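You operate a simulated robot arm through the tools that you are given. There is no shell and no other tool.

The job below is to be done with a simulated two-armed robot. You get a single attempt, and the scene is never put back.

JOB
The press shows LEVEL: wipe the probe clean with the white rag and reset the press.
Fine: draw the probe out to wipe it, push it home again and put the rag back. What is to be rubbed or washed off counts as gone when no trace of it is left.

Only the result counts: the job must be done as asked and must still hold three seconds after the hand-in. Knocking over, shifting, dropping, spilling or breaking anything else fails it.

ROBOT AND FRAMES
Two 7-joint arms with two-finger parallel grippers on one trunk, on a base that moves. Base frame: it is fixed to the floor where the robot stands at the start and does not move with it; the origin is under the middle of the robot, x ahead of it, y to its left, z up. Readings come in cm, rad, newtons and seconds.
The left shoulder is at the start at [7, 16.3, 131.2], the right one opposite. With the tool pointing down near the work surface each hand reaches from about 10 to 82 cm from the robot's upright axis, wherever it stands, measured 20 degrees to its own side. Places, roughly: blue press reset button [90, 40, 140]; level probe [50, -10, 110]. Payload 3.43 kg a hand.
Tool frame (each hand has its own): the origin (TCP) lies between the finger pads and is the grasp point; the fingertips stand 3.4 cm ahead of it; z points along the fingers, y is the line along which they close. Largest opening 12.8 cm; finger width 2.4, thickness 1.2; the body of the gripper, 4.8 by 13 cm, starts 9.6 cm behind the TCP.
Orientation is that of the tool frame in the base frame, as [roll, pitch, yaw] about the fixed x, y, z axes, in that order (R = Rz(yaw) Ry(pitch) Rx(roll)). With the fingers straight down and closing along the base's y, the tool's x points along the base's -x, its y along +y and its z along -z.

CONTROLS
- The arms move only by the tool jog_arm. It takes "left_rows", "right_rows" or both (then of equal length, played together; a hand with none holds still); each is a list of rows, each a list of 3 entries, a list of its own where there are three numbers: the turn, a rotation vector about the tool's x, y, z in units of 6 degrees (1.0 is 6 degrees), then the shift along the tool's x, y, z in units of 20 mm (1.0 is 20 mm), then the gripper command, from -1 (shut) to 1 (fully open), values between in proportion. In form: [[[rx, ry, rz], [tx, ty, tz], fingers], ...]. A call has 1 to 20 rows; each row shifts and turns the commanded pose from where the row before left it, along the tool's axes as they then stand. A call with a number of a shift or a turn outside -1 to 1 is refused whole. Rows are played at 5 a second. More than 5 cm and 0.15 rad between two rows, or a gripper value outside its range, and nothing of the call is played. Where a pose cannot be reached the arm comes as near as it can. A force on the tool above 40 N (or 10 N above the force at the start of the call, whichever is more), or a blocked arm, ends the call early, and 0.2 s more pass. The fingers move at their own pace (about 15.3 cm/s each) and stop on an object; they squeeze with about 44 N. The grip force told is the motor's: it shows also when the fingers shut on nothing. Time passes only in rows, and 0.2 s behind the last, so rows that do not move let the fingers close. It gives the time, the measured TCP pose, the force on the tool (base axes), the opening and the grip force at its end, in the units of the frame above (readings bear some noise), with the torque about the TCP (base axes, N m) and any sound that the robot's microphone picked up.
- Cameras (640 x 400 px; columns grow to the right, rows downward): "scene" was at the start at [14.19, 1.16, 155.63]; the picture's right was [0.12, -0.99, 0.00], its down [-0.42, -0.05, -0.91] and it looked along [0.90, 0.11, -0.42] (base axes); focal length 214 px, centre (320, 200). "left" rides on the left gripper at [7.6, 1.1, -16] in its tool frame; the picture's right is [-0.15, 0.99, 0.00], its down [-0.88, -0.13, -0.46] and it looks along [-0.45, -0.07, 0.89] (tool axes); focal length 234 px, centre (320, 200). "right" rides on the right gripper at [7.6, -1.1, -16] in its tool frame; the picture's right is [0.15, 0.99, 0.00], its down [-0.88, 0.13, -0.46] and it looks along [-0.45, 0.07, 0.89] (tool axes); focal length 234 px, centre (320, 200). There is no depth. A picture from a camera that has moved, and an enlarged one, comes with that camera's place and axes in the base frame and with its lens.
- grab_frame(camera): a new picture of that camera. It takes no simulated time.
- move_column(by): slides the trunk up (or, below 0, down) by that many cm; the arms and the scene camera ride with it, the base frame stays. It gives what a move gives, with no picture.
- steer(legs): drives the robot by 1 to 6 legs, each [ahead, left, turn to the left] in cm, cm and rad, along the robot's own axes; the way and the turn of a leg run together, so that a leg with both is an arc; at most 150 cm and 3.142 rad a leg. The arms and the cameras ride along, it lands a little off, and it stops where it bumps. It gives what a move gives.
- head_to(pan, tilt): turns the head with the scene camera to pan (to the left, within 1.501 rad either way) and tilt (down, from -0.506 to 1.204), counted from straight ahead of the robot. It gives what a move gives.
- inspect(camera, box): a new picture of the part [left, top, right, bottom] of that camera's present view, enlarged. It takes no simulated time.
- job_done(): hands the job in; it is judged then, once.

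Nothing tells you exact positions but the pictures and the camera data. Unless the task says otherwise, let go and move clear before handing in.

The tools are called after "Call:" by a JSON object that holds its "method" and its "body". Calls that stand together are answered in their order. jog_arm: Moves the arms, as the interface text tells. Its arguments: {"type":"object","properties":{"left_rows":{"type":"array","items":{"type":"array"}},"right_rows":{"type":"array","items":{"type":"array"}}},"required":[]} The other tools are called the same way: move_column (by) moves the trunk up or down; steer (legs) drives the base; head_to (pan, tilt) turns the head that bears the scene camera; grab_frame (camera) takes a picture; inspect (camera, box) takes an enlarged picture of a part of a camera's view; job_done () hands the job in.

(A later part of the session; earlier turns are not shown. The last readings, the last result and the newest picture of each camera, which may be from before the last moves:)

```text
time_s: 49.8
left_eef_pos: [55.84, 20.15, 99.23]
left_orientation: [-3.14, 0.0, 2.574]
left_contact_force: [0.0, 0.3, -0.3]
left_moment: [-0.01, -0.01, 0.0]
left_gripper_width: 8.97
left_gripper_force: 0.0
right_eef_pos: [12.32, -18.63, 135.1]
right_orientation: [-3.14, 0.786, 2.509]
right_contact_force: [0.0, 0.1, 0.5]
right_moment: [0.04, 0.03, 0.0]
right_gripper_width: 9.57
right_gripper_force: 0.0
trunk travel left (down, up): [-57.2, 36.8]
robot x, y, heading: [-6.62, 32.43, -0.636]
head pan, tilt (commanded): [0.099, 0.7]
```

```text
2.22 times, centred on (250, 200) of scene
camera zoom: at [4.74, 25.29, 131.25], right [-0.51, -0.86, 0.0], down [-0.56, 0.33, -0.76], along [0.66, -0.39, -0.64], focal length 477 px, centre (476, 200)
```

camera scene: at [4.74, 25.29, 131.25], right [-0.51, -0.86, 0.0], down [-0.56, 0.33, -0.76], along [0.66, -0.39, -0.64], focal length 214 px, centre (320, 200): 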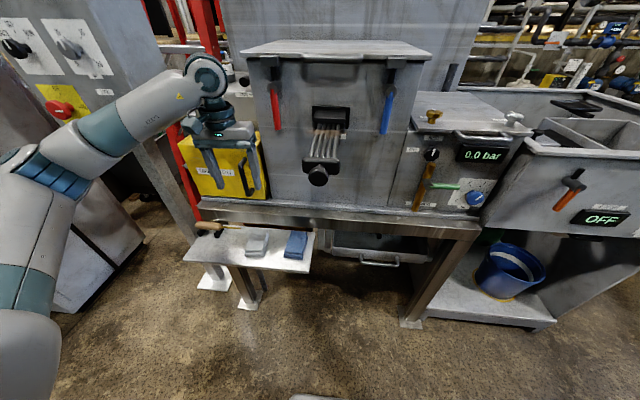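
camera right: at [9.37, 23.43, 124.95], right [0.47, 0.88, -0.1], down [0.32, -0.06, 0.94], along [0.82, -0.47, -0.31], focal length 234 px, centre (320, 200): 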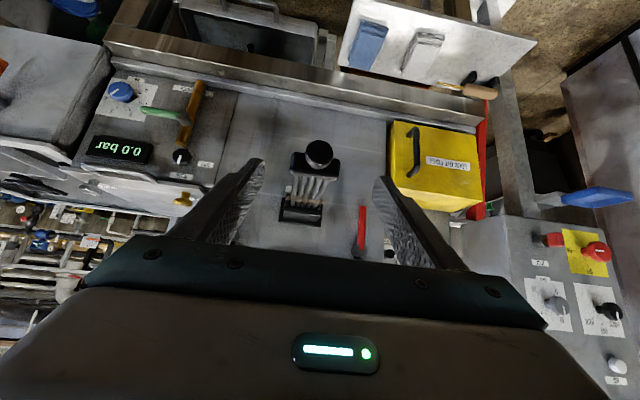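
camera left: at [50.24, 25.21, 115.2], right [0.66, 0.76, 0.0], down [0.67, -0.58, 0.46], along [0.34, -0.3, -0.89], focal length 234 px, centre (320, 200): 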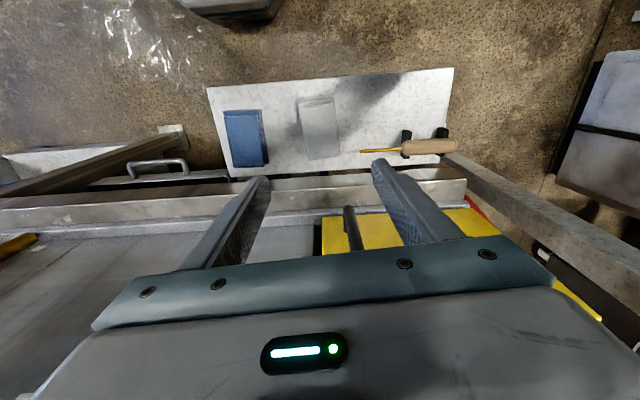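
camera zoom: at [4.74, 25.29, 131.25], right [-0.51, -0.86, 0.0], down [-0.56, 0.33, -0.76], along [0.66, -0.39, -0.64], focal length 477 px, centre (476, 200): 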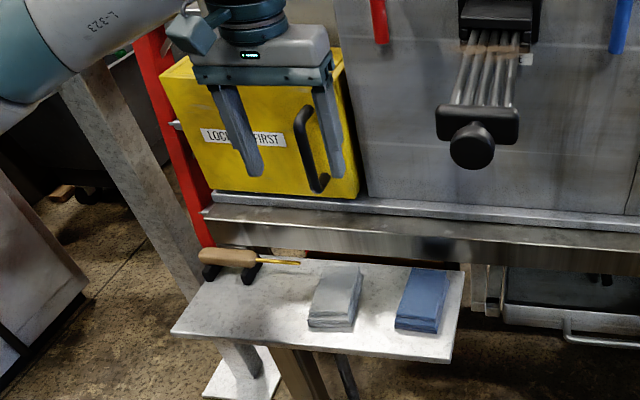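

Alignment is within 0.5 cm. I'll descend to just above the rag, check, then finish.

Call:
{"method": "jog_arm", "body": {"left_rows": [[[0, 0, 0], [-0.2, 0, 1], 0.4], [[0, 0, 0], [0, 0, 1], 0.4], [[0, 0, 0], [0, 0, 1], 0.4], [[0, 0, 0], [0, 0, 1], 0.4], [[0, 0, 0], [0, 0, 1], 0.4], [[0, 0, 0], [0, 0, 1], 0.4], [[0, 0, 0], [0, 0, 1], 0.4], [[0, 0, 0], [0, 0, 1], 0.4], [[0, 0, 0], [0, 0, 1], 0.4], [[0, 0, 0], [0, 0, 1], 0.4], [[0, 0, 0], [0, 0, 0], 0.4]]}}

Call:
{"method": "inspect", "body": {"camera": "scene", "box": [190, 160, 310, 290]}}

Call:
{"method": "grab_frame", "body": {"camera": "left"}}

```text
time_s: 52.2
left_eef_pos: [55.91, 19.78, 79.45]
left_orientation: [-3.141, -0.001, 2.574]
left_contact_force: [0.0, -0.4, 0.8]
left_moment: [0.01, 0.02, 0.0]
left_gripper_width: 8.97
left_gripper_force: 0.0
right_eef_pos: [12.26, -18.62, 135.11]
right_orientation: [-3.141, 0.785, 2.509]
right_contact_force: [-0.6, 0.5, -0.4]
right_moment: [-0.03, -0.01, 0.0]
right_gripper_width: 9.61
right_gripper_force: 0.1
trunk travel left (down, up): [-57.2, 36.8]
robot x, y, heading: [-6.76, 32.44, -0.634]
head pan, tilt (commanded): [0.099, 0.7]
```

```text
3.08 times, centred on (250, 225) of scene
camera zoom: at [4.68, 25.27, 131.25], right [-0.51, -0.86, 0.0], down [-0.55, 0.33, -0.76], along [0.66, -0.39, -0.64], focal length 660 px, centre (535, 123)
```

zoom: 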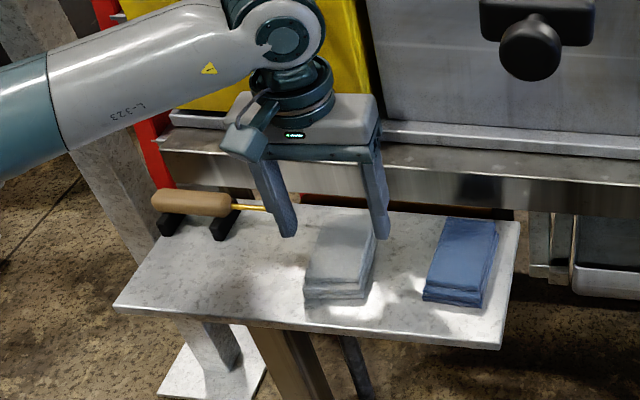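

```text
taken
camera left: at [50.28, 24.85, 95.29], right [0.66, 0.76, 0.0], down [0.67, -0.58, 0.46], along [0.34, -0.3, -0.89], focal length 234 px, centre (320, 200)
```

left: 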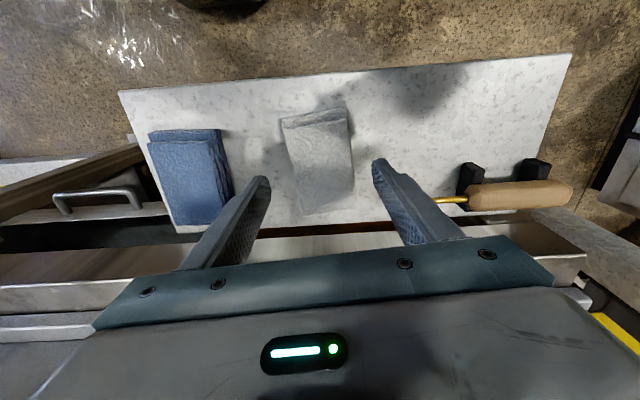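

Fingers straddle the rag symmetrically. Now the last 4 cm down, then close.

Call:
{"method": "jog_arm", "body": {"left_rows": [[[0, 0, 0], [-0.1, 0, 0.7], 0.4], [[0, 0, 0], [0, 0, 0.7], 0.4], [[0, 0, 0], [0, 0, 0.6], 0.4], [[0, 0, 0], [0, 0, 0], 0.4]]}}

Call:
{"method": "inspect", "body": {"camera": "scene", "box": [190, 160, 310, 290]}}

Call:
{"method": "inspect", "body": {"camera": "left", "box": [220, 80, 420, 240]}}

```text
time_s: 53.2
left_eef_pos: [56.42, 19.65, 75.55]
left_orientation: [-3.139, 0.0, 2.572]
left_contact_force: [0.6, 1.1, -0.5]
left_moment: [0.01, 0.03, 0.02]
left_gripper_width: 8.95
left_gripper_force: 0.0
right_eef_pos: [12.38, -18.61, 135.21]
right_orientation: [-3.141, 0.787, 2.508]
right_contact_force: [0.2, 0.1, 0.1]
right_moment: [0.04, 0.0, 0.0]
right_gripper_width: 9.59
right_gripper_force: 0.0
trunk travel left (down, up): [-57.2, 36.8]
robot x, y, heading: [-6.96, 32.79, -0.628]
head pan, tilt (commanded): [0.099, 0.7]
```

```text
3.08 times, centred on (250, 225) of scene
camera zoom: at [4.68, 25.27, 131.25], right [-0.51, -0.86, 0.0], down [-0.55, 0.33, -0.76], along [0.66, -0.39, -0.64], focal length 660 px, centre (535, 123)
```

zoom: 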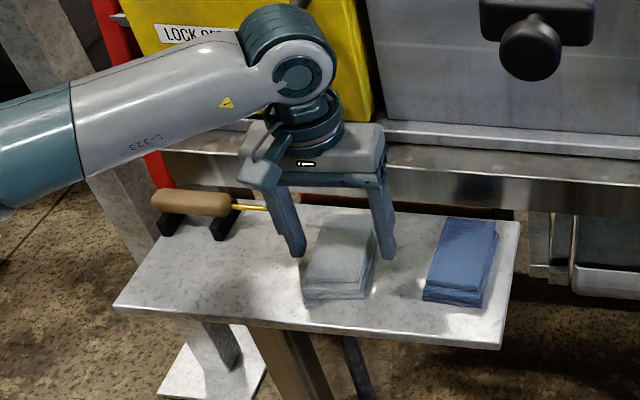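

```text
2.50 times, centred on (320, 160) of left
camera zoom: at [50.63, 24.63, 91.37], right [0.66, 0.75, 0.0], down [0.67, -0.58, 0.46], along [0.34, -0.3, -0.89], focal length 585 px, centre (320, 300)
```

zoom: 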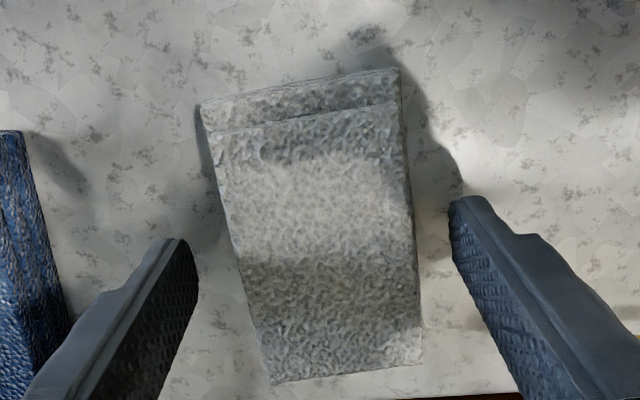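

The fingers are at mid-rag with tips about 1 cm above the tray. Closing on the rag.

Call:
{"method": "jog_arm", "body": {"left_rows": [[[0, 0, 0], [0, 0, 0], -1], [[0, 0, 0], [0, 0, 0], -1], [[0, 0, 0], [0, 0, 0], -1], [[0, 0, 0], [0, 0, 0], -1]]}}

Call:
{"method": "inspect", "body": {"camera": "left", "box": [220, 80, 420, 240]}}

Call:
{"method": "inspect", "body": {"camera": "scene", "box": [190, 160, 310, 290]}}

```text
time_s: 54.2
left_eef_pos: [56.26, 19.7, 75.5]
left_orientation: [3.141, 0.001, 2.572]
left_contact_force: [-0.4, -0.9, 0.7]
left_moment: [0.01, -0.03, 0.01]
left_gripper_width: 6.37
left_gripper_force: 43.9
right_eef_pos: [12.35, -18.6, 135.15]
right_orientation: [-3.141, 0.787, 2.51]
right_contact_force: [0.4, -0.4, -0.5]
right_moment: [-0.01, -0.03, -0.02]
right_gripper_width: 9.61
right_gripper_force: 0.1
trunk travel left (down, up): [-57.2, 36.8]
robot x, y, heading: [-7.06, 32.58, -0.632]
head pan, tilt (commanded): [0.099, 0.7]
```

```text
2.50 times, centred on (320, 160) of left
camera zoom: at [50.62, 24.63, 91.37], right [0.66, 0.75, 0.0], down [0.67, -0.58, 0.46], along [0.34, -0.3, -0.89], focal length 585 px, centre (320, 300)
```

zoom: 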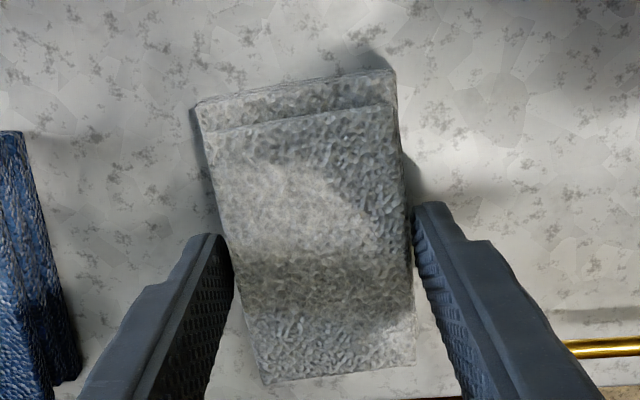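

```text
3.08 times, centred on (250, 225) of scene
camera zoom: at [4.69, 25.27, 131.25], right [-0.51, -0.86, 0.0], down [-0.55, 0.33, -0.76], along [0.66, -0.39, -0.64], focal length 660 px, centre (535, 123)
```

zoom: 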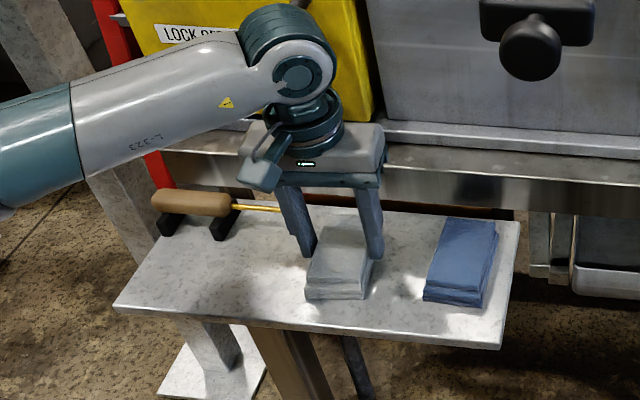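

The rag is held (6.37 cm, 44 N); I note the pick pose [56.35, 19.7, 75.5] for putting it back. I'll lift a little and check that it comes along.

Call:
{"method": "jog_arm", "body": {"left_rows": [[[0, 0, 0], [0, 0, -0.5], -1], [[0, 0, 0], [0, 0, -1], -1], [[0, 0, 0], [0, 0, -1], -1], [[0, 0, 0], [0, 0, -1], -1], [[0, 0, 0], [0, 0, 0], -1]]}}

Call:
{"method": "inspect", "body": {"camera": "scene", "box": [190, 160, 310, 290]}}

Call:
{"method": "grab_frame", "body": {"camera": "left"}}

```text
time_s: 55.4
left_eef_pos: [56.54, 19.73, 82.19]
left_orientation: [-3.14, 0.0, 2.571]
left_contact_force: [0.1, 0.3, -1.2]
left_moment: [0.03, 0.01, 0.03]
left_gripper_width: 6.36
left_gripper_force: 43.8
right_eef_pos: [12.35, -18.56, 135.17]
right_orientation: [-3.141, 0.785, 2.509]
right_contact_force: [0.0, -0.3, 0.5]
right_moment: [0.0, -0.03, -0.03]
right_gripper_width: 9.6
right_gripper_force: 0.1
trunk travel left (down, up): [-57.2, 36.8]
robot x, y, heading: [-6.57, 32.7, -0.633]
head pan, tilt (commanded): [0.099, 0.7]
```

```text
3.08 times, centred on (250, 225) of scene
camera zoom: at [4.72, 25.27, 131.24], right [-0.51, -0.86, 0.0], down [-0.56, 0.33, -0.76], along [0.66, -0.39, -0.64], focal length 660 px, centre (535, 123)
```

zoom: 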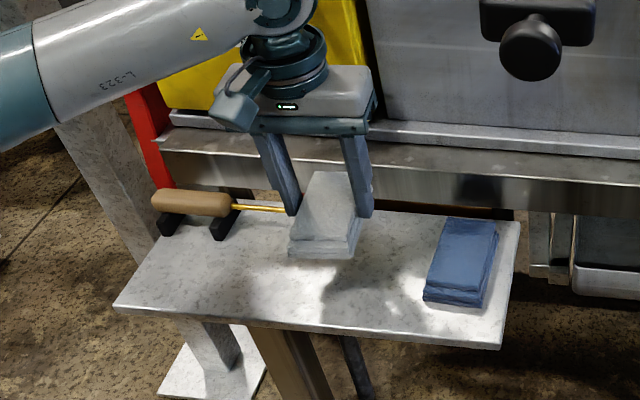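

```text
taken
camera left: at [50.74, 24.71, 98.19], right [0.66, 0.76, 0.0], down [0.67, -0.58, 0.46], along [0.34, -0.3, -0.89], focal length 234 px, centre (320, 200)
```

left: 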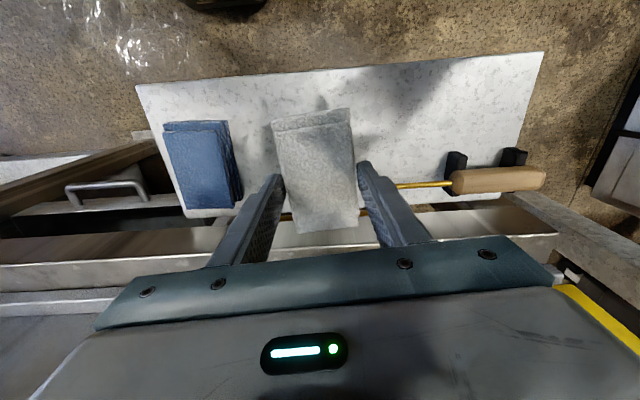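

The rag is held level. I'll lift it to z≈125 while turning slightly to match the probe axis.

Call:
{"method": "jog_arm", "body": {"left_rows": [[[0, 0, 0.034], [0, 0, -1], -1], [[0, 0, 0.034], [0, 0, -1], -1], [[0, 0, 0.034], [0, 0, -1], -1], [[0, 0, 0.034], [0, 0, -1], -1], [[0, 0, 0.034], [0, 0, -1], -1], [[0, 0, 0.034], [0, 0, -1], -1], [[0, 0, 0.034], [0, 0, -1], -1], [[0, 0, 0.034], [0, 0, -1], -1], [[0, 0, 0.034], [0, 0, -1], -1], [[0, 0, 0.034], [0, 0, -1], -1], [[0, 0, 0.034], [0, 0, -1], -1], [[0, 0, 0.034], [0, 0, -1], -1], [[0, 0, 0.034], [0, 0, -1], -1], [[0, 0, 0.034], [0, 0, -1], -1], [[0, 0, 0.034], [0, 0, -1], -1], [[0, 0, 0.034], [0, 0, -1], -1], [[0, 0, 0.034], [0, 0, -1], -1], [[0, 0, 0.034], [0, 0, -1], -1], [[0, 0, 0.034], [0, 0, -1], -1], [[0, 0, 0.034], [0, 0, -1], -1]]}}

Call:
{"method": "jog_arm", "body": {"left_rows": [[[0, 0, 0], [0, -1, -0.5], -1], [[0, 0, 0], [0, -1, -0.5], -1], [[0, 0, 0], [0, -1, -0.5], -1], [[0, 0, 0], [0, -1, 0], -1], [[0, 0, 0], [0, -1, 0], -1], [[0, 0, 0], [0, -1, 0], -1], [[0, 0, 0], [0, 0, 0], -1]]}}

Call:
{"method": "grab_frame", "body": {"camera": "scene"}}

Call:
{"method": "grab_frame", "body": {"camera": "left"}}

```text
time_s: 59.6
left_eef_pos: [56.33, 19.88, 122.4]
left_orientation: [-3.14, -0.001, 2.502]
left_contact_force: [0.2, -0.6, 0.1]
left_moment: [-0.01, 0.01, 0.0]
left_gripper_width: 6.4
left_gripper_force: 44.2
right_eef_pos: [12.11, -18.62, 135.17]
right_orientation: [-3.141, 0.785, 2.509]
right_contact_force: [-0.3, 0.1, 0.7]
right_moment: [0.0, -0.01, 0.02]
right_gripper_width: 9.59
right_gripper_force: 0.1
trunk travel left (down, up): [-57.2, 36.8]
robot x, y, heading: [-6.72, 32.35, -0.632]
head pan, tilt (commanded): [0.099, 0.7]
```

```text
time_s: 61.2
left_eef_pos: [49.38, 10.33, 125.35]
left_orientation: [-3.141, 0.0, 2.502]
left_contact_force: [-0.2, 0.3, -0.5]
left_moment: [0.0, 0.01, 0.01]
left_gripper_width: 6.37
left_gripper_force: 44.2
right_eef_pos: [12.27, -18.67, 135.11]
right_orientation: [-3.14, 0.785, 2.51]
right_contact_force: [0.7, -0.7, 0.0]
right_moment: [0.0, -0.01, 0.01]
right_gripper_width: 9.59
right_gripper_force: 0.0
trunk travel left (down, up): [-57.2, 36.8]
robot x, y, heading: [-6.29, 32.52, -0.633]
head pan, tilt (commanded): [0.099, 0.7]
```

```text
taken
camera scene: at [4.73, 25.32, 131.25], right [-0.51, -0.86, 0.0], down [-0.56, 0.33, -0.76], along [0.66, -0.39, -0.64], focal length 214 px, centre (320, 200)
```

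scene: 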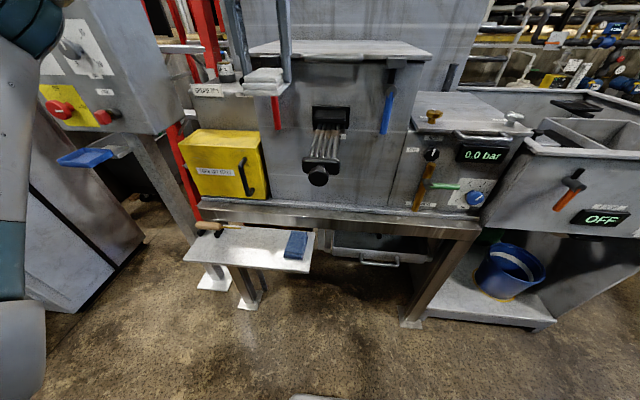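

```text
taken
camera left: at [44.01, 15.81, 141.25], right [0.71, 0.71, 0.0], down [0.63, -0.63, 0.46], along [0.32, -0.32, -0.89], focal length 234 px, centre (320, 200)
```

left: 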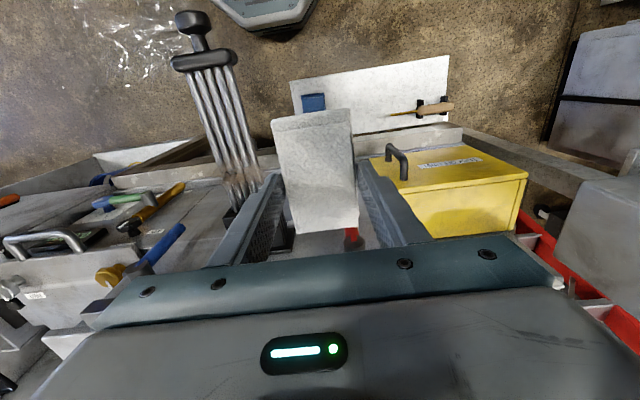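

I'm near the probe with the rag at z=125. I'll zoom to measure rods and residue with both cameras.

Call:
{"method": "inspect", "body": {"camera": "scene", "box": [290, 95, 370, 195]}}

Call:
{"method": "inspect", "body": {"camera": "left", "box": [160, 40, 300, 220]}}

Call:
{"method": "inspect", "body": {"camera": "left", "box": [200, 140, 280, 220]}}

```text
4.00 times, centred on (330, 145) of scene
camera zoom: at [4.73, 25.32, 131.25], right [-0.51, -0.86, 0.0], down [-0.56, 0.33, -0.76], along [0.66, -0.39, -0.64], focal length 858 px, centre (280, 420)
```

zoom: 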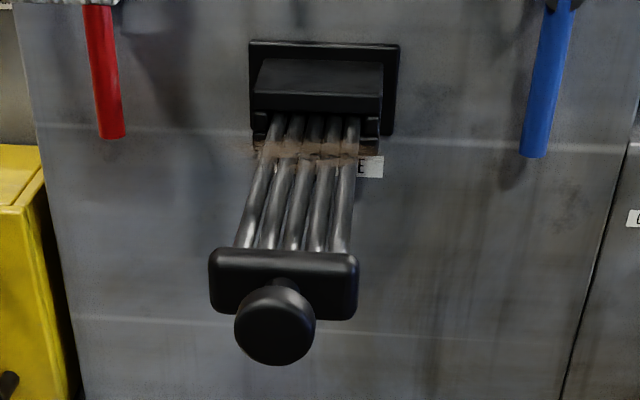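

```text
2.22 times, centred on (230, 130) of left
camera zoom: at [44.01, 15.81, 141.25], right [0.71, 0.71, 0.0], down [0.63, -0.63, 0.46], along [0.32, -0.32, -0.89], focal length 520 px, centre (520, 356)
```

zoom: 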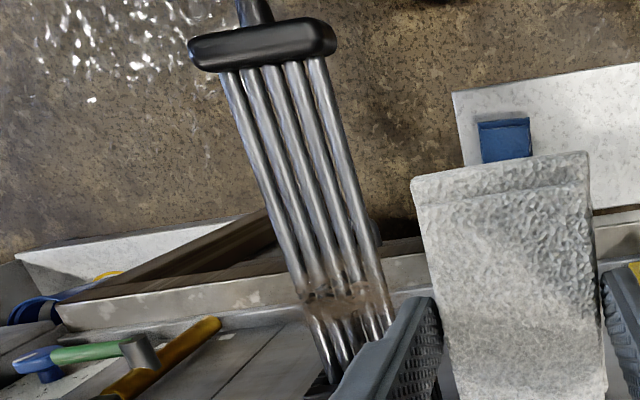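

```text
5.00 times, centred on (240, 180) of left
camera zoom: at [44.01, 15.81, 141.25], right [0.71, 0.71, 0.0], down [0.63, -0.63, 0.46], along [0.32, -0.32, -0.89], focal length 1171 px, centre (720, 300)
```

zoom: 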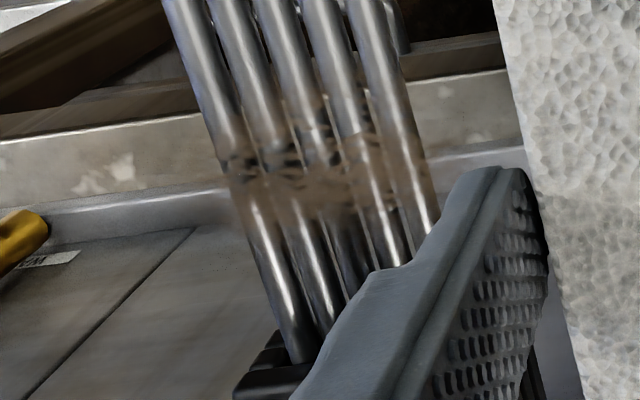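

The residue is centred near [44.6, 0.0, 111], about 3 cm along the rods across all five. I'll move the rag above it and descend to just short of contact.

Call:
{"method": "jog_arm", "body": {"left_rows": [[[0, 0, 0], [-0.1275, -0.928, 0], -1], [[0, 0, 0], [-0.1275, -0.928, 0], -1], [[0, 0, 0], [-0.1275, -0.928, 0], -1], [[0, 0, 0], [-0.1275, -0.928, 0], -1], [[0, 0, 0], [-0.1275, -0.928, 0], -1], [[0, 0, 0], [-0.1275, -0.928, 0], -1], [[0, 0, 0], [0, 0, 1], -1], [[0, 0, 0], [0, 0, 1], -1], [[0, 0, 0], [0, 0, 1], -1], [[0, 0, 0], [0, 0, 0], -1]]}}

Call:
{"method": "inspect", "body": {"camera": "scene", "box": [270, 50, 400, 200]}}

Call:
{"method": "grab_frame", "body": {"camera": "left"}}

```text
time_s: 63.4
left_eef_pos: [43.68, 0.27, 119.36]
left_orientation: [-3.14, 0.0, 2.503]
left_contact_force: [-1.0, 0.2, -0.7]
left_moment: [0.01, -0.02, -0.01]
left_gripper_width: 6.36
left_gripper_force: 44.1
right_eef_pos: [12.28, -18.64, 135.19]
right_orientation: [-3.141, 0.786, 2.508]
right_contact_force: [-0.2, -0.1, -0.2]
right_moment: [0.0, -0.03, -0.01]
right_gripper_width: 9.56
right_gripper_force: 0.1
trunk travel left (down, up): [-57.2, 36.8]
robot x, y, heading: [-6.62, 32.75, -0.632]
head pan, tilt (commanded): [0.099, 0.7]
```

```text
2.67 times, centred on (335, 125) of scene
camera zoom: at [4.66, 25.29, 131.25], right [-0.51, -0.86, 0.0], down [-0.55, 0.33, -0.77], along [0.66, -0.39, -0.64], focal length 572 px, centre (280, 400)
```

zoom: 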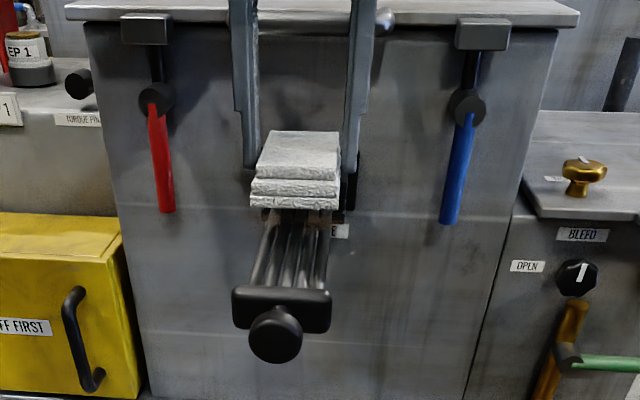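

```text
taken
camera left: at [38.44, 5.75, 135.26], right [0.71, 0.71, 0.0], down [0.63, -0.63, 0.46], along [0.32, -0.32, -0.89], focal length 234 px, centre (320, 200)
```

left: 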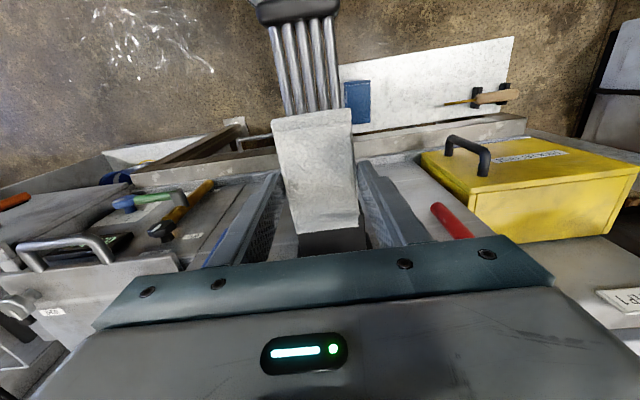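

The rag is above the residue with the probe rods below it. I'll descend in small steps and watch the vertical force.

Call:
{"method": "jog_arm", "body": {"left_rows": [[[0, 0, 0], [0, 0, 0.2], -1], [[0, 0, 0], [0, 0, 0.2], -1], [[0, 0, 0], [0, 0, 0.2], -1], [[0, 0, 0], [0, 0, 0.2], -1], [[0, 0, 0], [0, 0, 0.2], -1], [[0, 0, 0], [0, 0, 0.2], -1], [[0, 0, 0], [0, 0, 0], -1]]}}

Call:
{"method": "inspect", "body": {"camera": "scene", "box": [270, 50, 400, 200]}}

```text
time_s: 65.0
left_eef_pos: [43.55, 0.35, 117.08]
left_orientation: [-3.141, 0.001, 2.502]
left_contact_force: [-0.1, 0.8, -0.3]
left_moment: [0.0, 0.03, -0.02]
left_gripper_width: 6.37
left_gripper_force: 44.2
right_eef_pos: [12.2, -18.64, 135.09]
right_orientation: [3.141, 0.784, 2.509]
right_contact_force: [-0.2, -0.3, -0.2]
right_moment: [-0.01, -0.05, 0.04]
right_gripper_width: 9.61
right_gripper_force: 0.0
trunk travel left (down, up): [-57.2, 36.8]
robot x, y, heading: [-6.49, 32.64, -0.631]
head pan, tilt (commanded): [0.099, 0.7]
```

```text
2.67 times, centred on (335, 125) of scene
camera zoom: at [4.68, 25.27, 131.25], right [-0.51, -0.86, 0.0], down [-0.55, 0.33, -0.76], along [0.66, -0.39, -0.64], focal length 572 px, centre (280, 400)
```

zoom: 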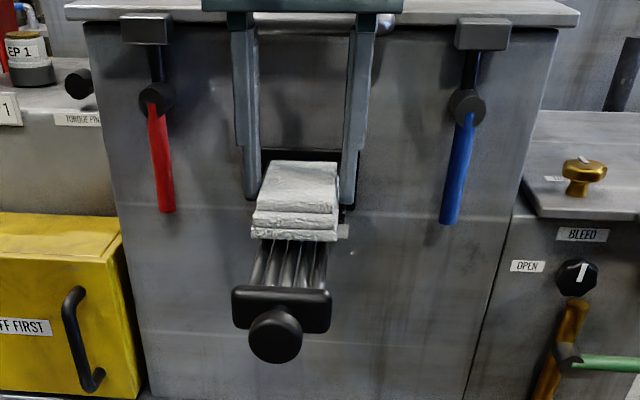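

No contact yet at z=117.1. I'll go down in finer steps.

Call:
{"method": "jog_arm", "body": {"left_rows": [[[0, 0, 0], [0, 0, 0.1], -1], [[0, 0, 0], [0, 0, 0.1], -1], [[0, 0, 0], [0, 0, 0.1], -1], [[0, 0, 0], [0, 0, 0.1], -1], [[0, 0, 0], [0, 0, 0], -1]]}}

```text
time_s: 66.2
left_eef_pos: [43.63, 0.25, 116.21]
left_orientation: [-3.139, 0.0, 2.503]
left_contact_force: [0.1, 0.0, 0.8]
left_moment: [0.04, -0.03, 0.0]
left_gripper_width: 6.36
left_gripper_force: 43.3
right_eef_pos: [12.28, -18.64, 135.06]
right_orientation: [-3.141, 0.785, 2.509]
right_contact_force: [0.1, -0.2, 0.8]
right_moment: [-0.03, 0.01, -0.03]
right_gripper_width: 9.59
right_gripper_force: 0.0
trunk travel left (down, up): [-57.2, 36.8]
robot x, y, heading: [-6.49, 32.66, -0.63]
head pan, tilt (commanded): [0.099, 0.7]
```

Call:
{"method": "jog_arm", "body": {"left_rows": [[[0, 0, 0], [0, 0, 0.1], -1], [[0, 0, 0], [0, 0, 0.1], -1], [[0, 0, 0], [0, 0, 0], -1]]}}

Call:
{"method": "inspect", "body": {"camera": "scene", "box": [290, 95, 380, 195]}}

```text
time_s: 67.0
left_eef_pos: [43.59, 0.45, 115.99]
left_orientation: [-3.14, 0.003, 2.504]
left_contact_force: [3.9, 0.5, 10.6]
left_moment: [0.29, -0.03, -0.04]
left_gripper_width: 6.36
left_gripper_force: 44.0
right_eef_pos: [12.2, -18.52, 135.1]
right_orientation: [-3.141, 0.785, 2.51]
right_contact_force: [-0.8, -0.4, -0.3]
right_moment: [-0.01, 0.02, -0.01]
right_gripper_width: 9.58
right_gripper_force: 0.1
trunk travel left (down, up): [-57.2, 36.8]
robot x, y, heading: [-6.62, 32.12, -0.632]
head pan, tilt (commanded): [0.099, 0.7]
```

```text
4.00 times, centred on (335, 145) of scene
camera zoom: at [4.67, 25.32, 131.27], right [-0.51, -0.86, 0.0], down [-0.55, 0.33, -0.77], along [0.66, -0.39, -0.64], focal length 858 px, centre (260, 420)
```

zoom: 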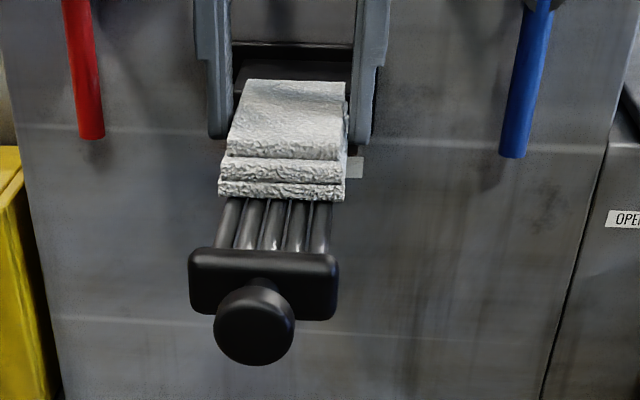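

Contact at z≈116 with about 10 N. Now I'll scrub sideways across the rods.

Call:
{"method": "jog_arm", "body": {"left_rows": [[[0, 0, 0], [0, 0.4, 0], -1], [[0, 0, 0], [0, 0.4, 0], -1], [[0, 0, 0], [0, -0.4, 0], -1], [[0, 0, 0], [0, -0.4, 0], -1], [[0, 0, 0], [0, -0.4, 0], -1], [[0, 0, 0], [0, -0.4, 0], -1], [[0, 0, 0], [0, 0.4, 0], -1], [[0, 0, 0], [0, 0.4, 0], -1], [[0, 0, 0], [0, 0.4, 0], -1], [[0, 0, 0], [0, 0.4, 0], -1], [[0, 0, 0], [0, -0.4, 0], -1], [[0, 0, 0], [0, -0.4, 0], -1]]}}

Call:
{"method": "inspect", "body": {"camera": "scene", "box": [290, 95, 380, 195]}}

```text
time_s: 69.6
left_eef_pos: [43.63, 0.72, 115.92]
left_orientation: [3.141, 0.005, 2.507]
left_contact_force: [9.6, 11.7, 33.6]
left_moment: [0.4, -0.36, 0.02]
left_gripper_width: 6.36
left_gripper_force: 44.1
right_eef_pos: [12.3, -18.28, 135.3]
right_orientation: [-3.138, 0.788, 2.513]
right_contact_force: [-0.4, -1.1, -0.2]
right_moment: [0.02, -0.03, 0.02]
right_gripper_width: 9.59
right_gripper_force: 0.0
trunk travel left (down, up): [-57.2, 36.8]
robot x, y, heading: [-6.54, 32.62, -0.632]
head pan, tilt (commanded): [0.099, 0.7]
```

```text
4.00 times, centred on (335, 145) of scene
camera zoom: at [4.6, 25.69, 131.29], right [-0.51, -0.86, 0.0], down [-0.55, 0.32, -0.77], along [0.66, -0.39, -0.64], focal length 858 px, centre (260, 420)
```

zoom: 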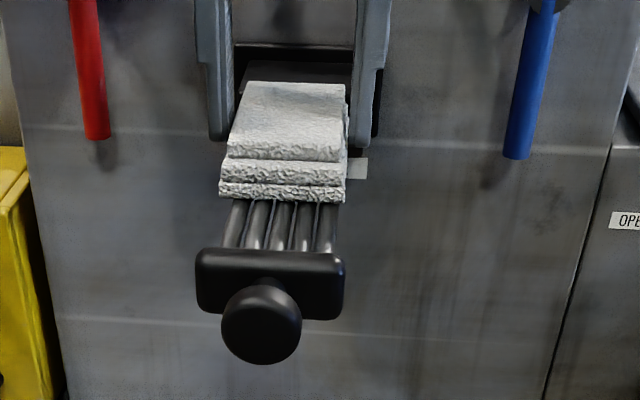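

Vertical force rose to 34 N, so I'll lift off and check how much of the residue is left.

Call:
{"method": "jog_arm", "body": {"left_rows": [[[0, 0, 0], [0, 0, -0.5], -1], [[0, 0, 0], [0, 0, -1], -1], [[0, 0, 0], [0, 0.5, -1], -1], [[0, 0, 0], [0, 1, -1], -1], [[0, 0, 0], [0, 1, -1], -1], [[0, 0, 0], [0, 1, 0], -1], [[0, 0, 0], [0, 1, 0], -1], [[0, 0, 0], [0, 0.9, 0], -1], [[0, 0, 0], [0, 0, 0], -1]]}}

Call:
{"method": "inspect", "body": {"camera": "scene", "box": [290, 95, 370, 195]}}

Call:
{"method": "inspect", "body": {"camera": "left", "box": [180, 60, 320, 220]}}

```text
time_s: 71.6
left_eef_pos: [50.07, 8.98, 124.6]
left_orientation: [-3.14, 0.002, 2.502]
left_contact_force: [0.0, 0.2, 0.5]
left_moment: [0.0, -0.01, -0.01]
left_gripper_width: 6.36
left_gripper_force: 43.9
right_eef_pos: [12.27, -18.68, 135.1]
right_orientation: [-3.141, 0.787, 2.509]
right_contact_force: [0.7, -0.5, 0.0]
right_moment: [0.03, -0.03, 0.03]
right_gripper_width: 9.62
right_gripper_force: 0.1
trunk travel left (down, up): [-57.2, 36.8]
robot x, y, heading: [-6.82, 32.72, -0.634]
head pan, tilt (commanded): [0.099, 0.7]
```

```text
4.00 times, centred on (330, 145) of scene
camera zoom: at [4.68, 25.21, 131.24], right [-0.51, -0.86, 0.0], down [-0.55, 0.33, -0.76], along [0.66, -0.39, -0.64], focal length 858 px, centre (280, 420)
```

zoom: 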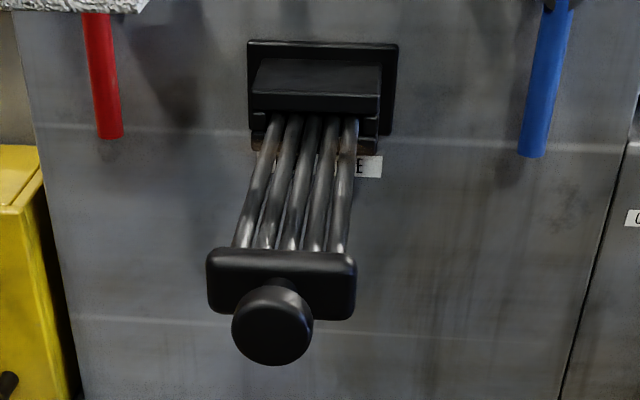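

```text
2.50 times, centred on (250, 140) of left
camera zoom: at [44.66, 14.35, 140.5], right [0.71, 0.71, 0.0], down [0.63, -0.63, 0.46], along [0.32, -0.32, -0.89], focal length 585 px, centre (495, 350)
```

zoom: 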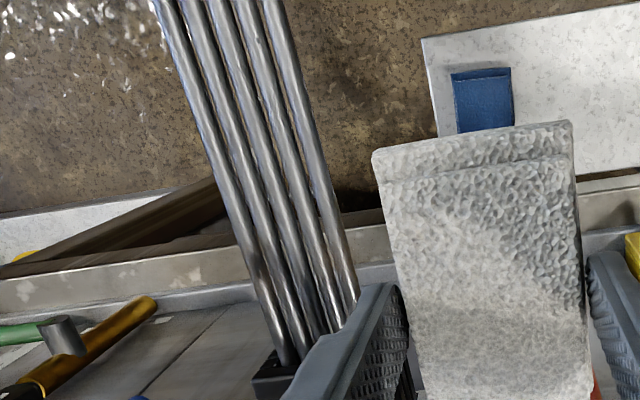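

The visible residue is nearly all gone after one scrub. I'll zoom in closely to look for any trace left.

Call:
{"method": "inspect", "body": {"camera": "scene", "box": [315, 115, 355, 145]}}

Call:
{"method": "inspect", "body": {"camera": "left", "box": [225, 140, 285, 220]}}

Call:
{"method": "inspect", "body": {"camera": "scene", "box": [305, 120, 360, 165]}}

```text
13.33 times, centred on (335, 130) of scene
camera zoom: at [4.68, 25.21, 131.24], right [-0.51, -0.86, 0.0], down [-0.55, 0.33, -0.76], along [0.66, -0.39, -0.64], focal length 2860 px, centre (120, 1133)
```

zoom: 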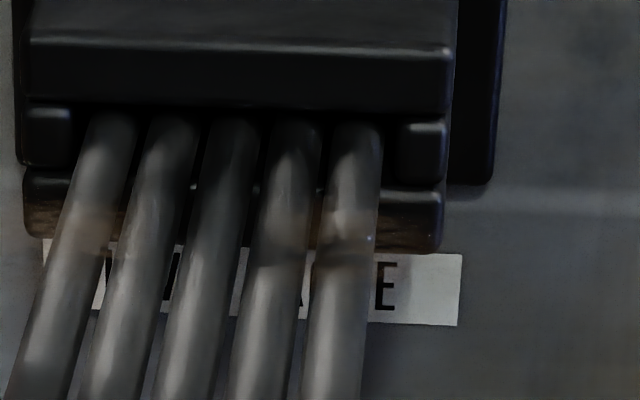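

```text
5.00 times, centred on (255, 180) of left
camera zoom: at [44.66, 14.35, 140.5], right [0.71, 0.71, 0.0], down [0.63, -0.63, 0.46], along [0.32, -0.32, -0.89], focal length 1171 px, centre (645, 300)
```

zoom: 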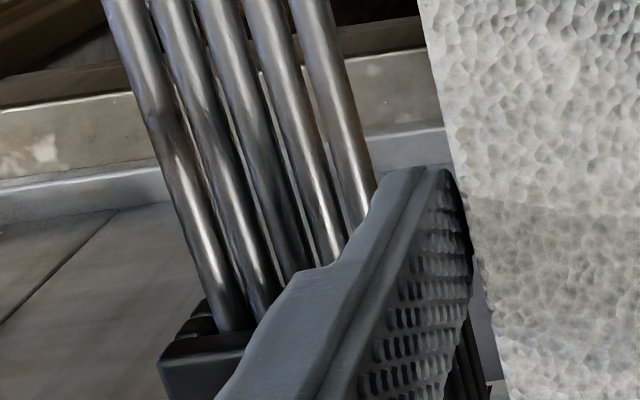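

```text
8.89 times, centred on (332, 142) of scene
camera zoom: at [4.68, 25.21, 131.24], right [-0.51, -0.86, 0.0], down [-0.55, 0.33, -0.76], along [0.66, -0.39, -0.64], focal length 1906 px, centre (209, 711)
```

zoom: 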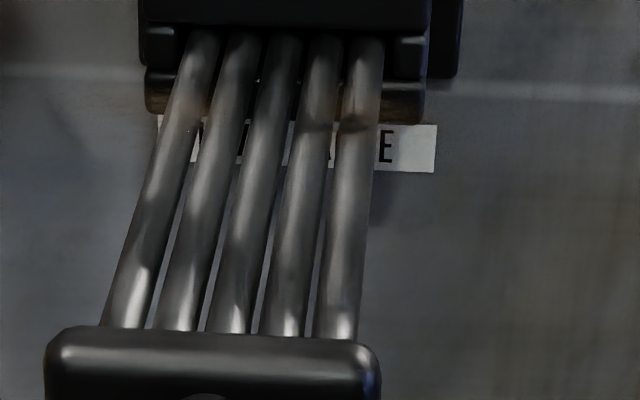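

A faint brownish tint is still on the rods near the block, so more rubbing is needed. I'll go back down with the rag and scrub more, in both directions.

Call:
{"method": "jog_arm", "body": {"left_rows": [[[0, 0, 0], [0, -1, 0], -1], [[0, 0, 0], [0, -1, 0], -1], [[0, 0, 0], [0, -1, 0], -1], [[0, 0, 0], [0, -1, 0.5], -1], [[0, 0, 0], [0, -1, 1], -1], [[0, 0, 0], [0, -0.4, 1], -1], [[0, 0, 0], [0, 0, 1], -1], [[0, 0, 0], [0, 0, 0.5], -1], [[0, 0, 0], [0, 0, 0.2], -1], [[0, 0, 0], [0, 0, 0], -1]]}}

```text
time_s: 73.8
left_eef_pos: [43.87, 0.33, 116.35]
left_orientation: [-3.14, -0.001, 2.503]
left_contact_force: [0.5, -0.9, -0.5]
left_moment: [0.03, 0.0, -0.02]
left_gripper_width: 6.37
left_gripper_force: 44.0
right_eef_pos: [12.32, -18.66, 135.23]
right_orientation: [-3.141, 0.785, 2.51]
right_contact_force: [-0.3, 0.1, -0.7]
right_moment: [0.04, -0.01, 0.01]
right_gripper_width: 9.59
right_gripper_force: 0.1
trunk travel left (down, up): [-57.2, 36.8]
robot x, y, heading: [-7.0, 32.7, -0.632]
head pan, tilt (commanded): [0.099, 0.7]
```

Just above contact. Pressing lightly and scrubbing with wider strokes.

Call:
{"method": "jog_arm", "body": {"left_rows": [[[0, 0, 0], [0, 0, 0.25], -1], [[0, 0, 0], [0, 0.5, 0], -1], [[0, 0, 0], [0, 0.5, 0], -1], [[0, 0, 0], [0, -0.5, 0], -1], [[0, 0, 0], [0, -0.5, 0], -1], [[0, 0, 0], [0, -0.5, 0], -1], [[0, 0, 0], [0, -0.5, 0], -1], [[0, 0, 0], [0, 0.5, 0], -1], [[0, 0, 0], [0, 0.5, 0], -1], [[0, 0, 0], [0, 0.5, 0], -1], [[0, 0, 0], [0, 0.5, 0], -1], [[0, 0, 0], [0, -0.5, 0], -1], [[0, 0, 0], [0, -0.5, 0], -1], [[0, 0, 0], [0, -0.5, 0], -1], [[0, 0, 0], [0, -0.5, 0], -1], [[0, 0, 0], [0, 0.5, 0], -1], [[0, 0, 0], [0, 0.5, 0], -1]]}}

```text
time_s: 77.4
left_eef_pos: [43.84, 0.26, 115.97]
left_orientation: [-3.14, 0.0, 2.502]
left_contact_force: [-0.7, -1.2, 4.1]
left_moment: [-0.2, -0.17, -0.1]
left_gripper_width: 6.36
left_gripper_force: 44.1
right_eef_pos: [12.35, -18.66, 135.18]
right_orientation: [-3.142, 0.785, 2.509]
right_contact_force: [0.4, -0.3, -0.1]
right_moment: [-0.08, -0.01, -0.01]
right_gripper_width: 9.6
right_gripper_force: 0.0
trunk travel left (down, up): [-57.2, 36.8]
robot x, y, heading: [-6.85, 32.62, -0.63]
head pan, tilt (commanded): [0.099, 0.7]
```

Light contact is holding. I'll press a little more, add outward strokes along the rods (lifting for the return), then more cross strokes.

Call:
{"method": "jog_arm", "body": {"left_rows": [[[0, 0, 0], [0, 0, 0.08], -1], [[0, 0, 0], [0.5, 0, 0], -1], [[0, 0, 0], [0.5, 0, 0], -1], [[0, 0, 0], [0.5, 0, 0], -1], [[0, 0, 0], [0, 0, -0.4], -1], [[0, 0, 0], [-0.75, 0, 0], -1], [[0, 0, 0], [-0.75, 0, 0], -1], [[0, 0, 0], [0, 0, 0.4], -1], [[0, 0, 0], [0, 0.5, 0], -1], [[0, 0, 0], [0, 0.5, 0], -1], [[0, 0, 0], [0, -0.5, 0], -1], [[0, 0, 0], [0, -0.5, 0], -1], [[0, 0, 0], [0, -0.5, 0], -1], [[0, 0, 0], [0, -0.5, 0], -1], [[0, 0, 0], [0, 0.5, 0], -1], [[0, 0, 0], [0, 0.5, 0], -1], [[0, 0, 0], [0, 0.5, 0], -1], [[0, 0, 0], [0, 0.5, 0], -1], [[0, 0, 0], [0, -0.5, 0], -1], [[0, 0, 0], [0, -0.5, 0], -1]]}}

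Call:
{"method": "jog_arm", "body": {"left_rows": [[[0, 0, 0], [0, 0, -0.5], -1], [[0, 0, 0], [0, 0, -1], -1], [[0, 0, 0], [0, 0.5, -1], -1], [[0, 0, 0], [0, 1, -1], -1], [[0, 0, 0], [0, 1, -1], -1], [[0, 0, 0], [0, 1, 0], -1], [[0, 0, 0], [0, 1, 0], -1], [[0, 0, 0], [0, 1, 0], -1], [[0, 0, 0], [0, 1, 0], -1], [[0, 0, 0], [0, 0, 0], -1]]}}

Call:
{"method": "inspect", "body": {"camera": "scene", "box": [315, 115, 355, 145]}}

Call:
{"method": "inspect", "body": {"camera": "left", "box": [180, 110, 300, 220]}}

Call:
{"method": "inspect", "body": {"camera": "scene", "box": [305, 120, 360, 165]}}

```text
time_s: 81.6
left_eef_pos: [43.64, 0.55, 115.86]
left_orientation: [-3.141, 0.001, 2.504]
left_contact_force: [1.8, 3.2, 9.3]
left_moment: [0.07, -0.11, 0.08]
left_gripper_width: 6.39
left_gripper_force: 43.6
right_eef_pos: [12.24, -18.67, 134.99]
right_orientation: [3.141, 0.783, 2.51]
right_contact_force: [-0.1, -1.4, -0.2]
right_moment: [0.01, 0.01, -0.03]
right_gripper_width: 9.61
right_gripper_force: 0.2
trunk travel left (down, up): [-57.2, 36.8]
robot x, y, heading: [-6.82, 32.09, -0.631]
head pan, tilt (commanded): [0.099, 0.7]
```

```text
time_s: 83.8
left_eef_pos: [51.34, 10.7, 124.84]
left_orientation: [-3.139, 0.0, 2.503]
left_contact_force: [0.0, -0.5, 0.4]
left_moment: [0.03, -0.04, 0.02]
left_gripper_width: 6.36
left_gripper_force: 43.8
right_eef_pos: [12.25, -18.71, 135.22]
right_orientation: [-3.141, 0.786, 2.508]
right_contact_force: [0.1, 0.3, 0.5]
right_moment: [0.05, 0.0, 0.03]
right_gripper_width: 9.59
right_gripper_force: 0.1
trunk travel left (down, up): [-57.2, 36.8]
robot x, y, heading: [-6.77, 32.48, -0.633]
head pan, tilt (commanded): [0.099, 0.7]
```

```text
13.33 times, centred on (335, 130) of scene
camera zoom: at [4.65, 25.22, 131.25], right [-0.51, -0.86, 0.0], down [-0.55, 0.33, -0.76], along [0.66, -0.39, -0.64], focal length 2860 px, centre (120, 1133)
```

zoom: 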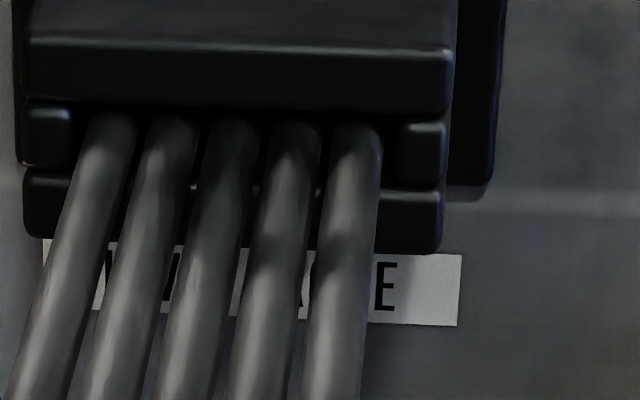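

```text
3.64 times, centred on (240, 165) of left
camera zoom: at [46.06, 15.99, 140.79], right [0.71, 0.71, 0.0], down [0.63, -0.63, 0.46], along [0.32, -0.32, -0.89], focal length 852 px, centre (611, 327)
```

zoom: 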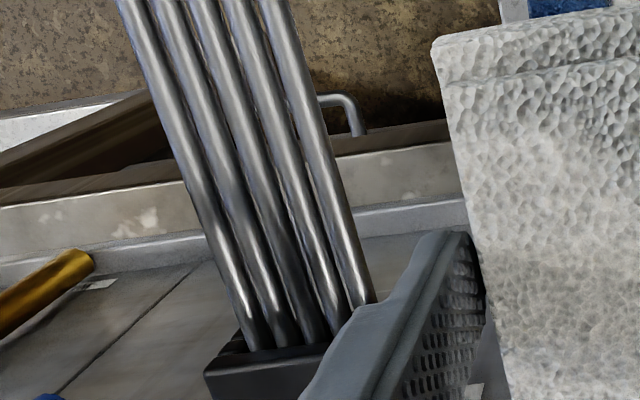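

```text
8.89 times, centred on (332, 142) of scene
camera zoom: at [4.65, 25.22, 131.25], right [-0.51, -0.86, 0.0], down [-0.55, 0.33, -0.76], along [0.66, -0.39, -0.64], focal length 1906 px, centre (209, 711)
```

zoom: 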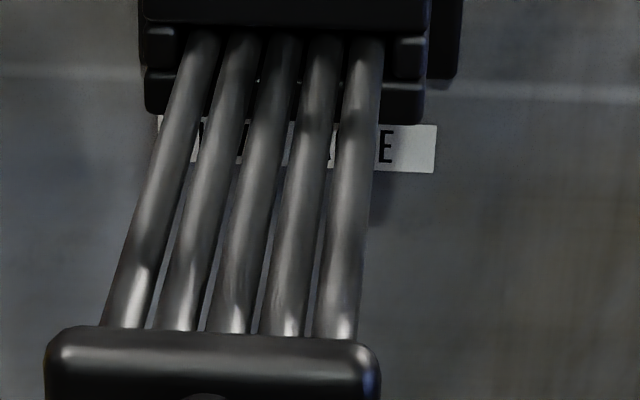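

From above, all brown residue is gone. I'll also check the underside of the rods: back the left hand (with rag) towards me and lower the trunk so the head camera looks up at the probe.

Call:
{"method": "jog_arm", "body": {"left_rows": [[[0, 0, 0], [0.8, 0, -0.5], -1], [[0, 0, 0], [1, 0, -0.5], -1], [[0, 0, 0], [1, 0, -0.5], -1], [[0, 0, 0], [1, 0, -0.5], -1], [[0, 0, 0], [1, 0, -0.5], -1], [[0, 0, 0], [1, 0, -0.5], -1], [[0, 0, 0], [1, 0, 0], -1], [[0, 0, 0], [1, 0, 0], -1], [[0, 0, 0], [1, 0, 0], -1], [[0, 0, 0], [1, 0, 0], -1], [[0, 0, 0], [0, 0, 0], -1]]}}

Call:
{"method": "move_column", "body": {"by": -42}}

Call:
{"method": "head_to", "body": {"pan": 0.0, "tilt": -0.4}}

Call:
{"method": "grab_frame", "body": {"camera": "scene"}}

```text
time_s: 86.2
left_eef_pos: [35.66, 22.36, 130.85]
left_orientation: [-3.139, -0.001, 2.504]
left_contact_force: [0.3, 0.1, 0.1]
left_moment: [0.0, 0.0, 0.02]
left_gripper_width: 6.35
left_gripper_force: 43.5
right_eef_pos: [12.27, -18.62, 135.14]
right_orientation: [-3.141, 0.785, 2.509]
right_contact_force: [-0.2, 0.4, -0.4]
right_moment: [-0.01, 0.04, -0.02]
right_gripper_width: 9.57
right_gripper_force: 0.1
trunk travel left (down, up): [-57.2, 36.8]
robot x, y, heading: [-6.49, 32.59, -0.633]
head pan, tilt (commanded): [0.099, 0.7]
```

```text
refused: -42 is not a number from -40 to 40
```

```text
time_s: 87.5
left_eef_pos: [35.65, 22.38, 130.9]
left_orientation: [-3.14, 0.0, 2.501]
left_contact_force: [0.9, 0.4, -0.4]
left_moment: [0.03, 0.01, -0.04]
left_gripper_width: 6.36
left_gripper_force: 44.0
right_eef_pos: [12.29, -18.7, 135.14]
right_orientation: [3.141, 0.785, 2.509]
right_contact_force: [1.3, 0.4, 0.3]
right_moment: [0.0, 0.0, -0.01]
right_gripper_width: 9.6
right_gripper_force: 0.1
trunk travel left (down, up): [-57.2, 36.8]
robot x, y, heading: [-6.72, 32.62, -0.629]
head pan, tilt (commanded): [0.0, -0.4]
```

```text
taken
camera scene: at [3.28, 25.26, 140.93], right [-0.59, -0.81, 0.0], down [0.31, -0.23, -0.92], along [0.74, -0.54, 0.39], focal length 214 px, centre (320, 200)
```

scene: 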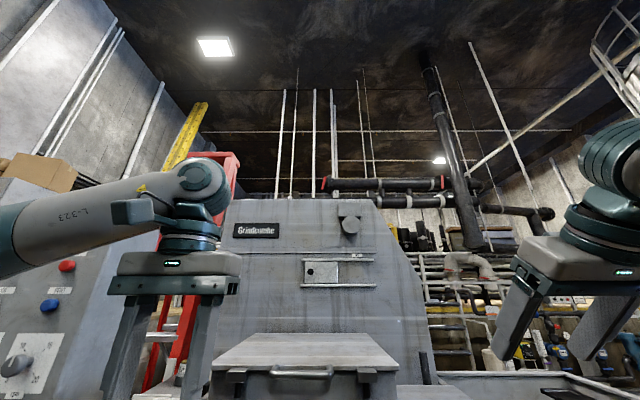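

The trunk step limit is 40 cm; I'll lower by 40 and then a bit more, watching clearances.

Call:
{"method": "move_column", "body": {"by": -40}}

Call:
{"method": "head_to", "body": {"pan": 0.0, "tilt": -0.1}}

Call:
{"method": "grab_frame", "body": {"camera": "scene"}}

```text
time_s: 91.3
left_eef_pos: [35.66, 22.37, 90.88]
left_orientation: [-3.139, 0.0, 2.503]
left_contact_force: [0.5, -0.3, 1.0]
left_moment: [0.0, -0.04, 0.0]
left_gripper_width: 6.36
left_gripper_force: 43.9
right_eef_pos: [12.17, -18.65, 94.99]
right_orientation: [-3.141, 0.785, 2.509]
right_contact_force: [-0.4, 0.1, -0.7]
right_moment: [-0.01, 0.0, -0.01]
right_gripper_width: 9.6
right_gripper_force: 0.1
trunk travel left (down, up): [-17.2, 76.8]
robot x, y, heading: [-6.59, 32.53, -0.638]
head pan, tilt (commanded): [0.0, -0.4]
```

```text
time_s: 92.2
left_eef_pos: [35.54, 22.52, 90.81]
left_orientation: [-3.14, -0.001, 2.504]
left_contact_force: [0.3, -0.6, 0.2]
left_moment: [0.02, -0.02, -0.02]
left_gripper_width: 6.36
left_gripper_force: 44.3
right_eef_pos: [12.34, -18.64, 95.04]
right_orientation: [-3.141, 0.786, 2.509]
right_contact_force: [0.1, -0.1, -0.7]
right_moment: [0.02, -0.05, 0.0]
right_gripper_width: 9.6
right_gripper_force: 0.0
trunk travel left (down, up): [-17.2, 76.8]
robot x, y, heading: [-6.89, 32.55, -0.628]
head pan, tilt (commanded): [0.0, -0.099]
```

```text
taken
camera scene: at [4.39, 24.45, 98.52], right [-0.59, -0.81, 0.0], down [0.08, -0.06, -0.99], along [0.8, -0.59, 0.1], focal length 214 px, centre (320, 200)
```

scene: 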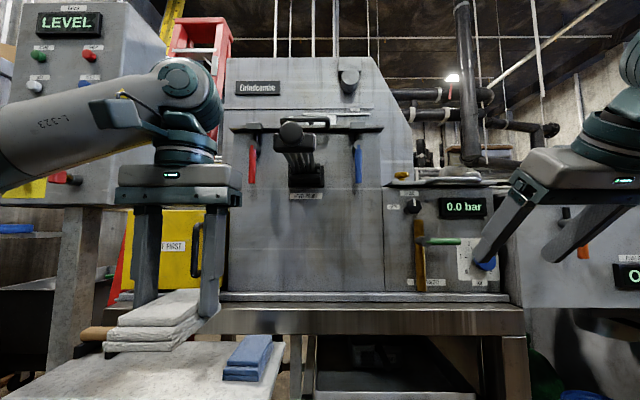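

The camera is now below the rods. Zooming in on their underside.

Call:
{"method": "inspect", "body": {"camera": "scene", "box": [265, 115, 345, 205]}}

Call:
{"method": "inspect", "body": {"camera": "scene", "box": [285, 155, 330, 190]}}

```text
4.44 times, centred on (305, 160) of scene
camera zoom: at [4.39, 24.45, 98.52], right [-0.59, -0.81, 0.0], down [0.08, -0.06, -0.99], along [0.8, -0.59, 0.1], focal length 953 px, centre (387, 378)
```

zoom: 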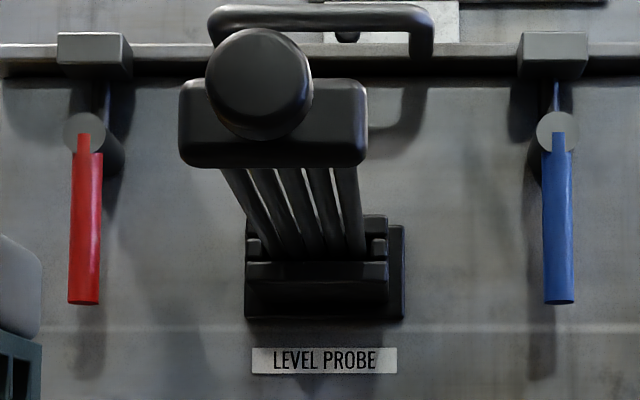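

```text
11.43 times, centred on (308, 172) of scene
camera zoom: at [4.39, 24.45, 98.52], right [-0.59, -0.81, 0.0], down [0.08, -0.06, -0.99], along [0.8, -0.59, 0.1], focal length 2451 px, centre (463, 514)
```

zoom: 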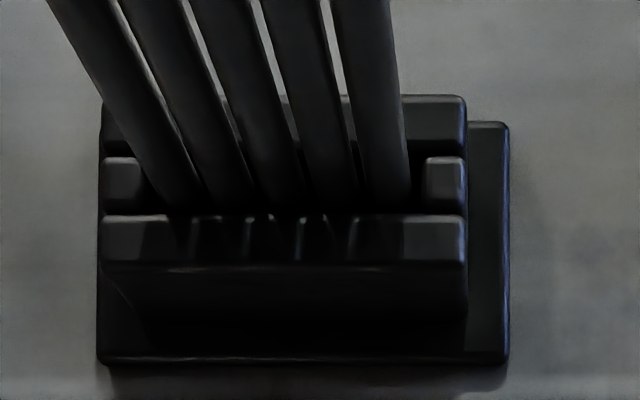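

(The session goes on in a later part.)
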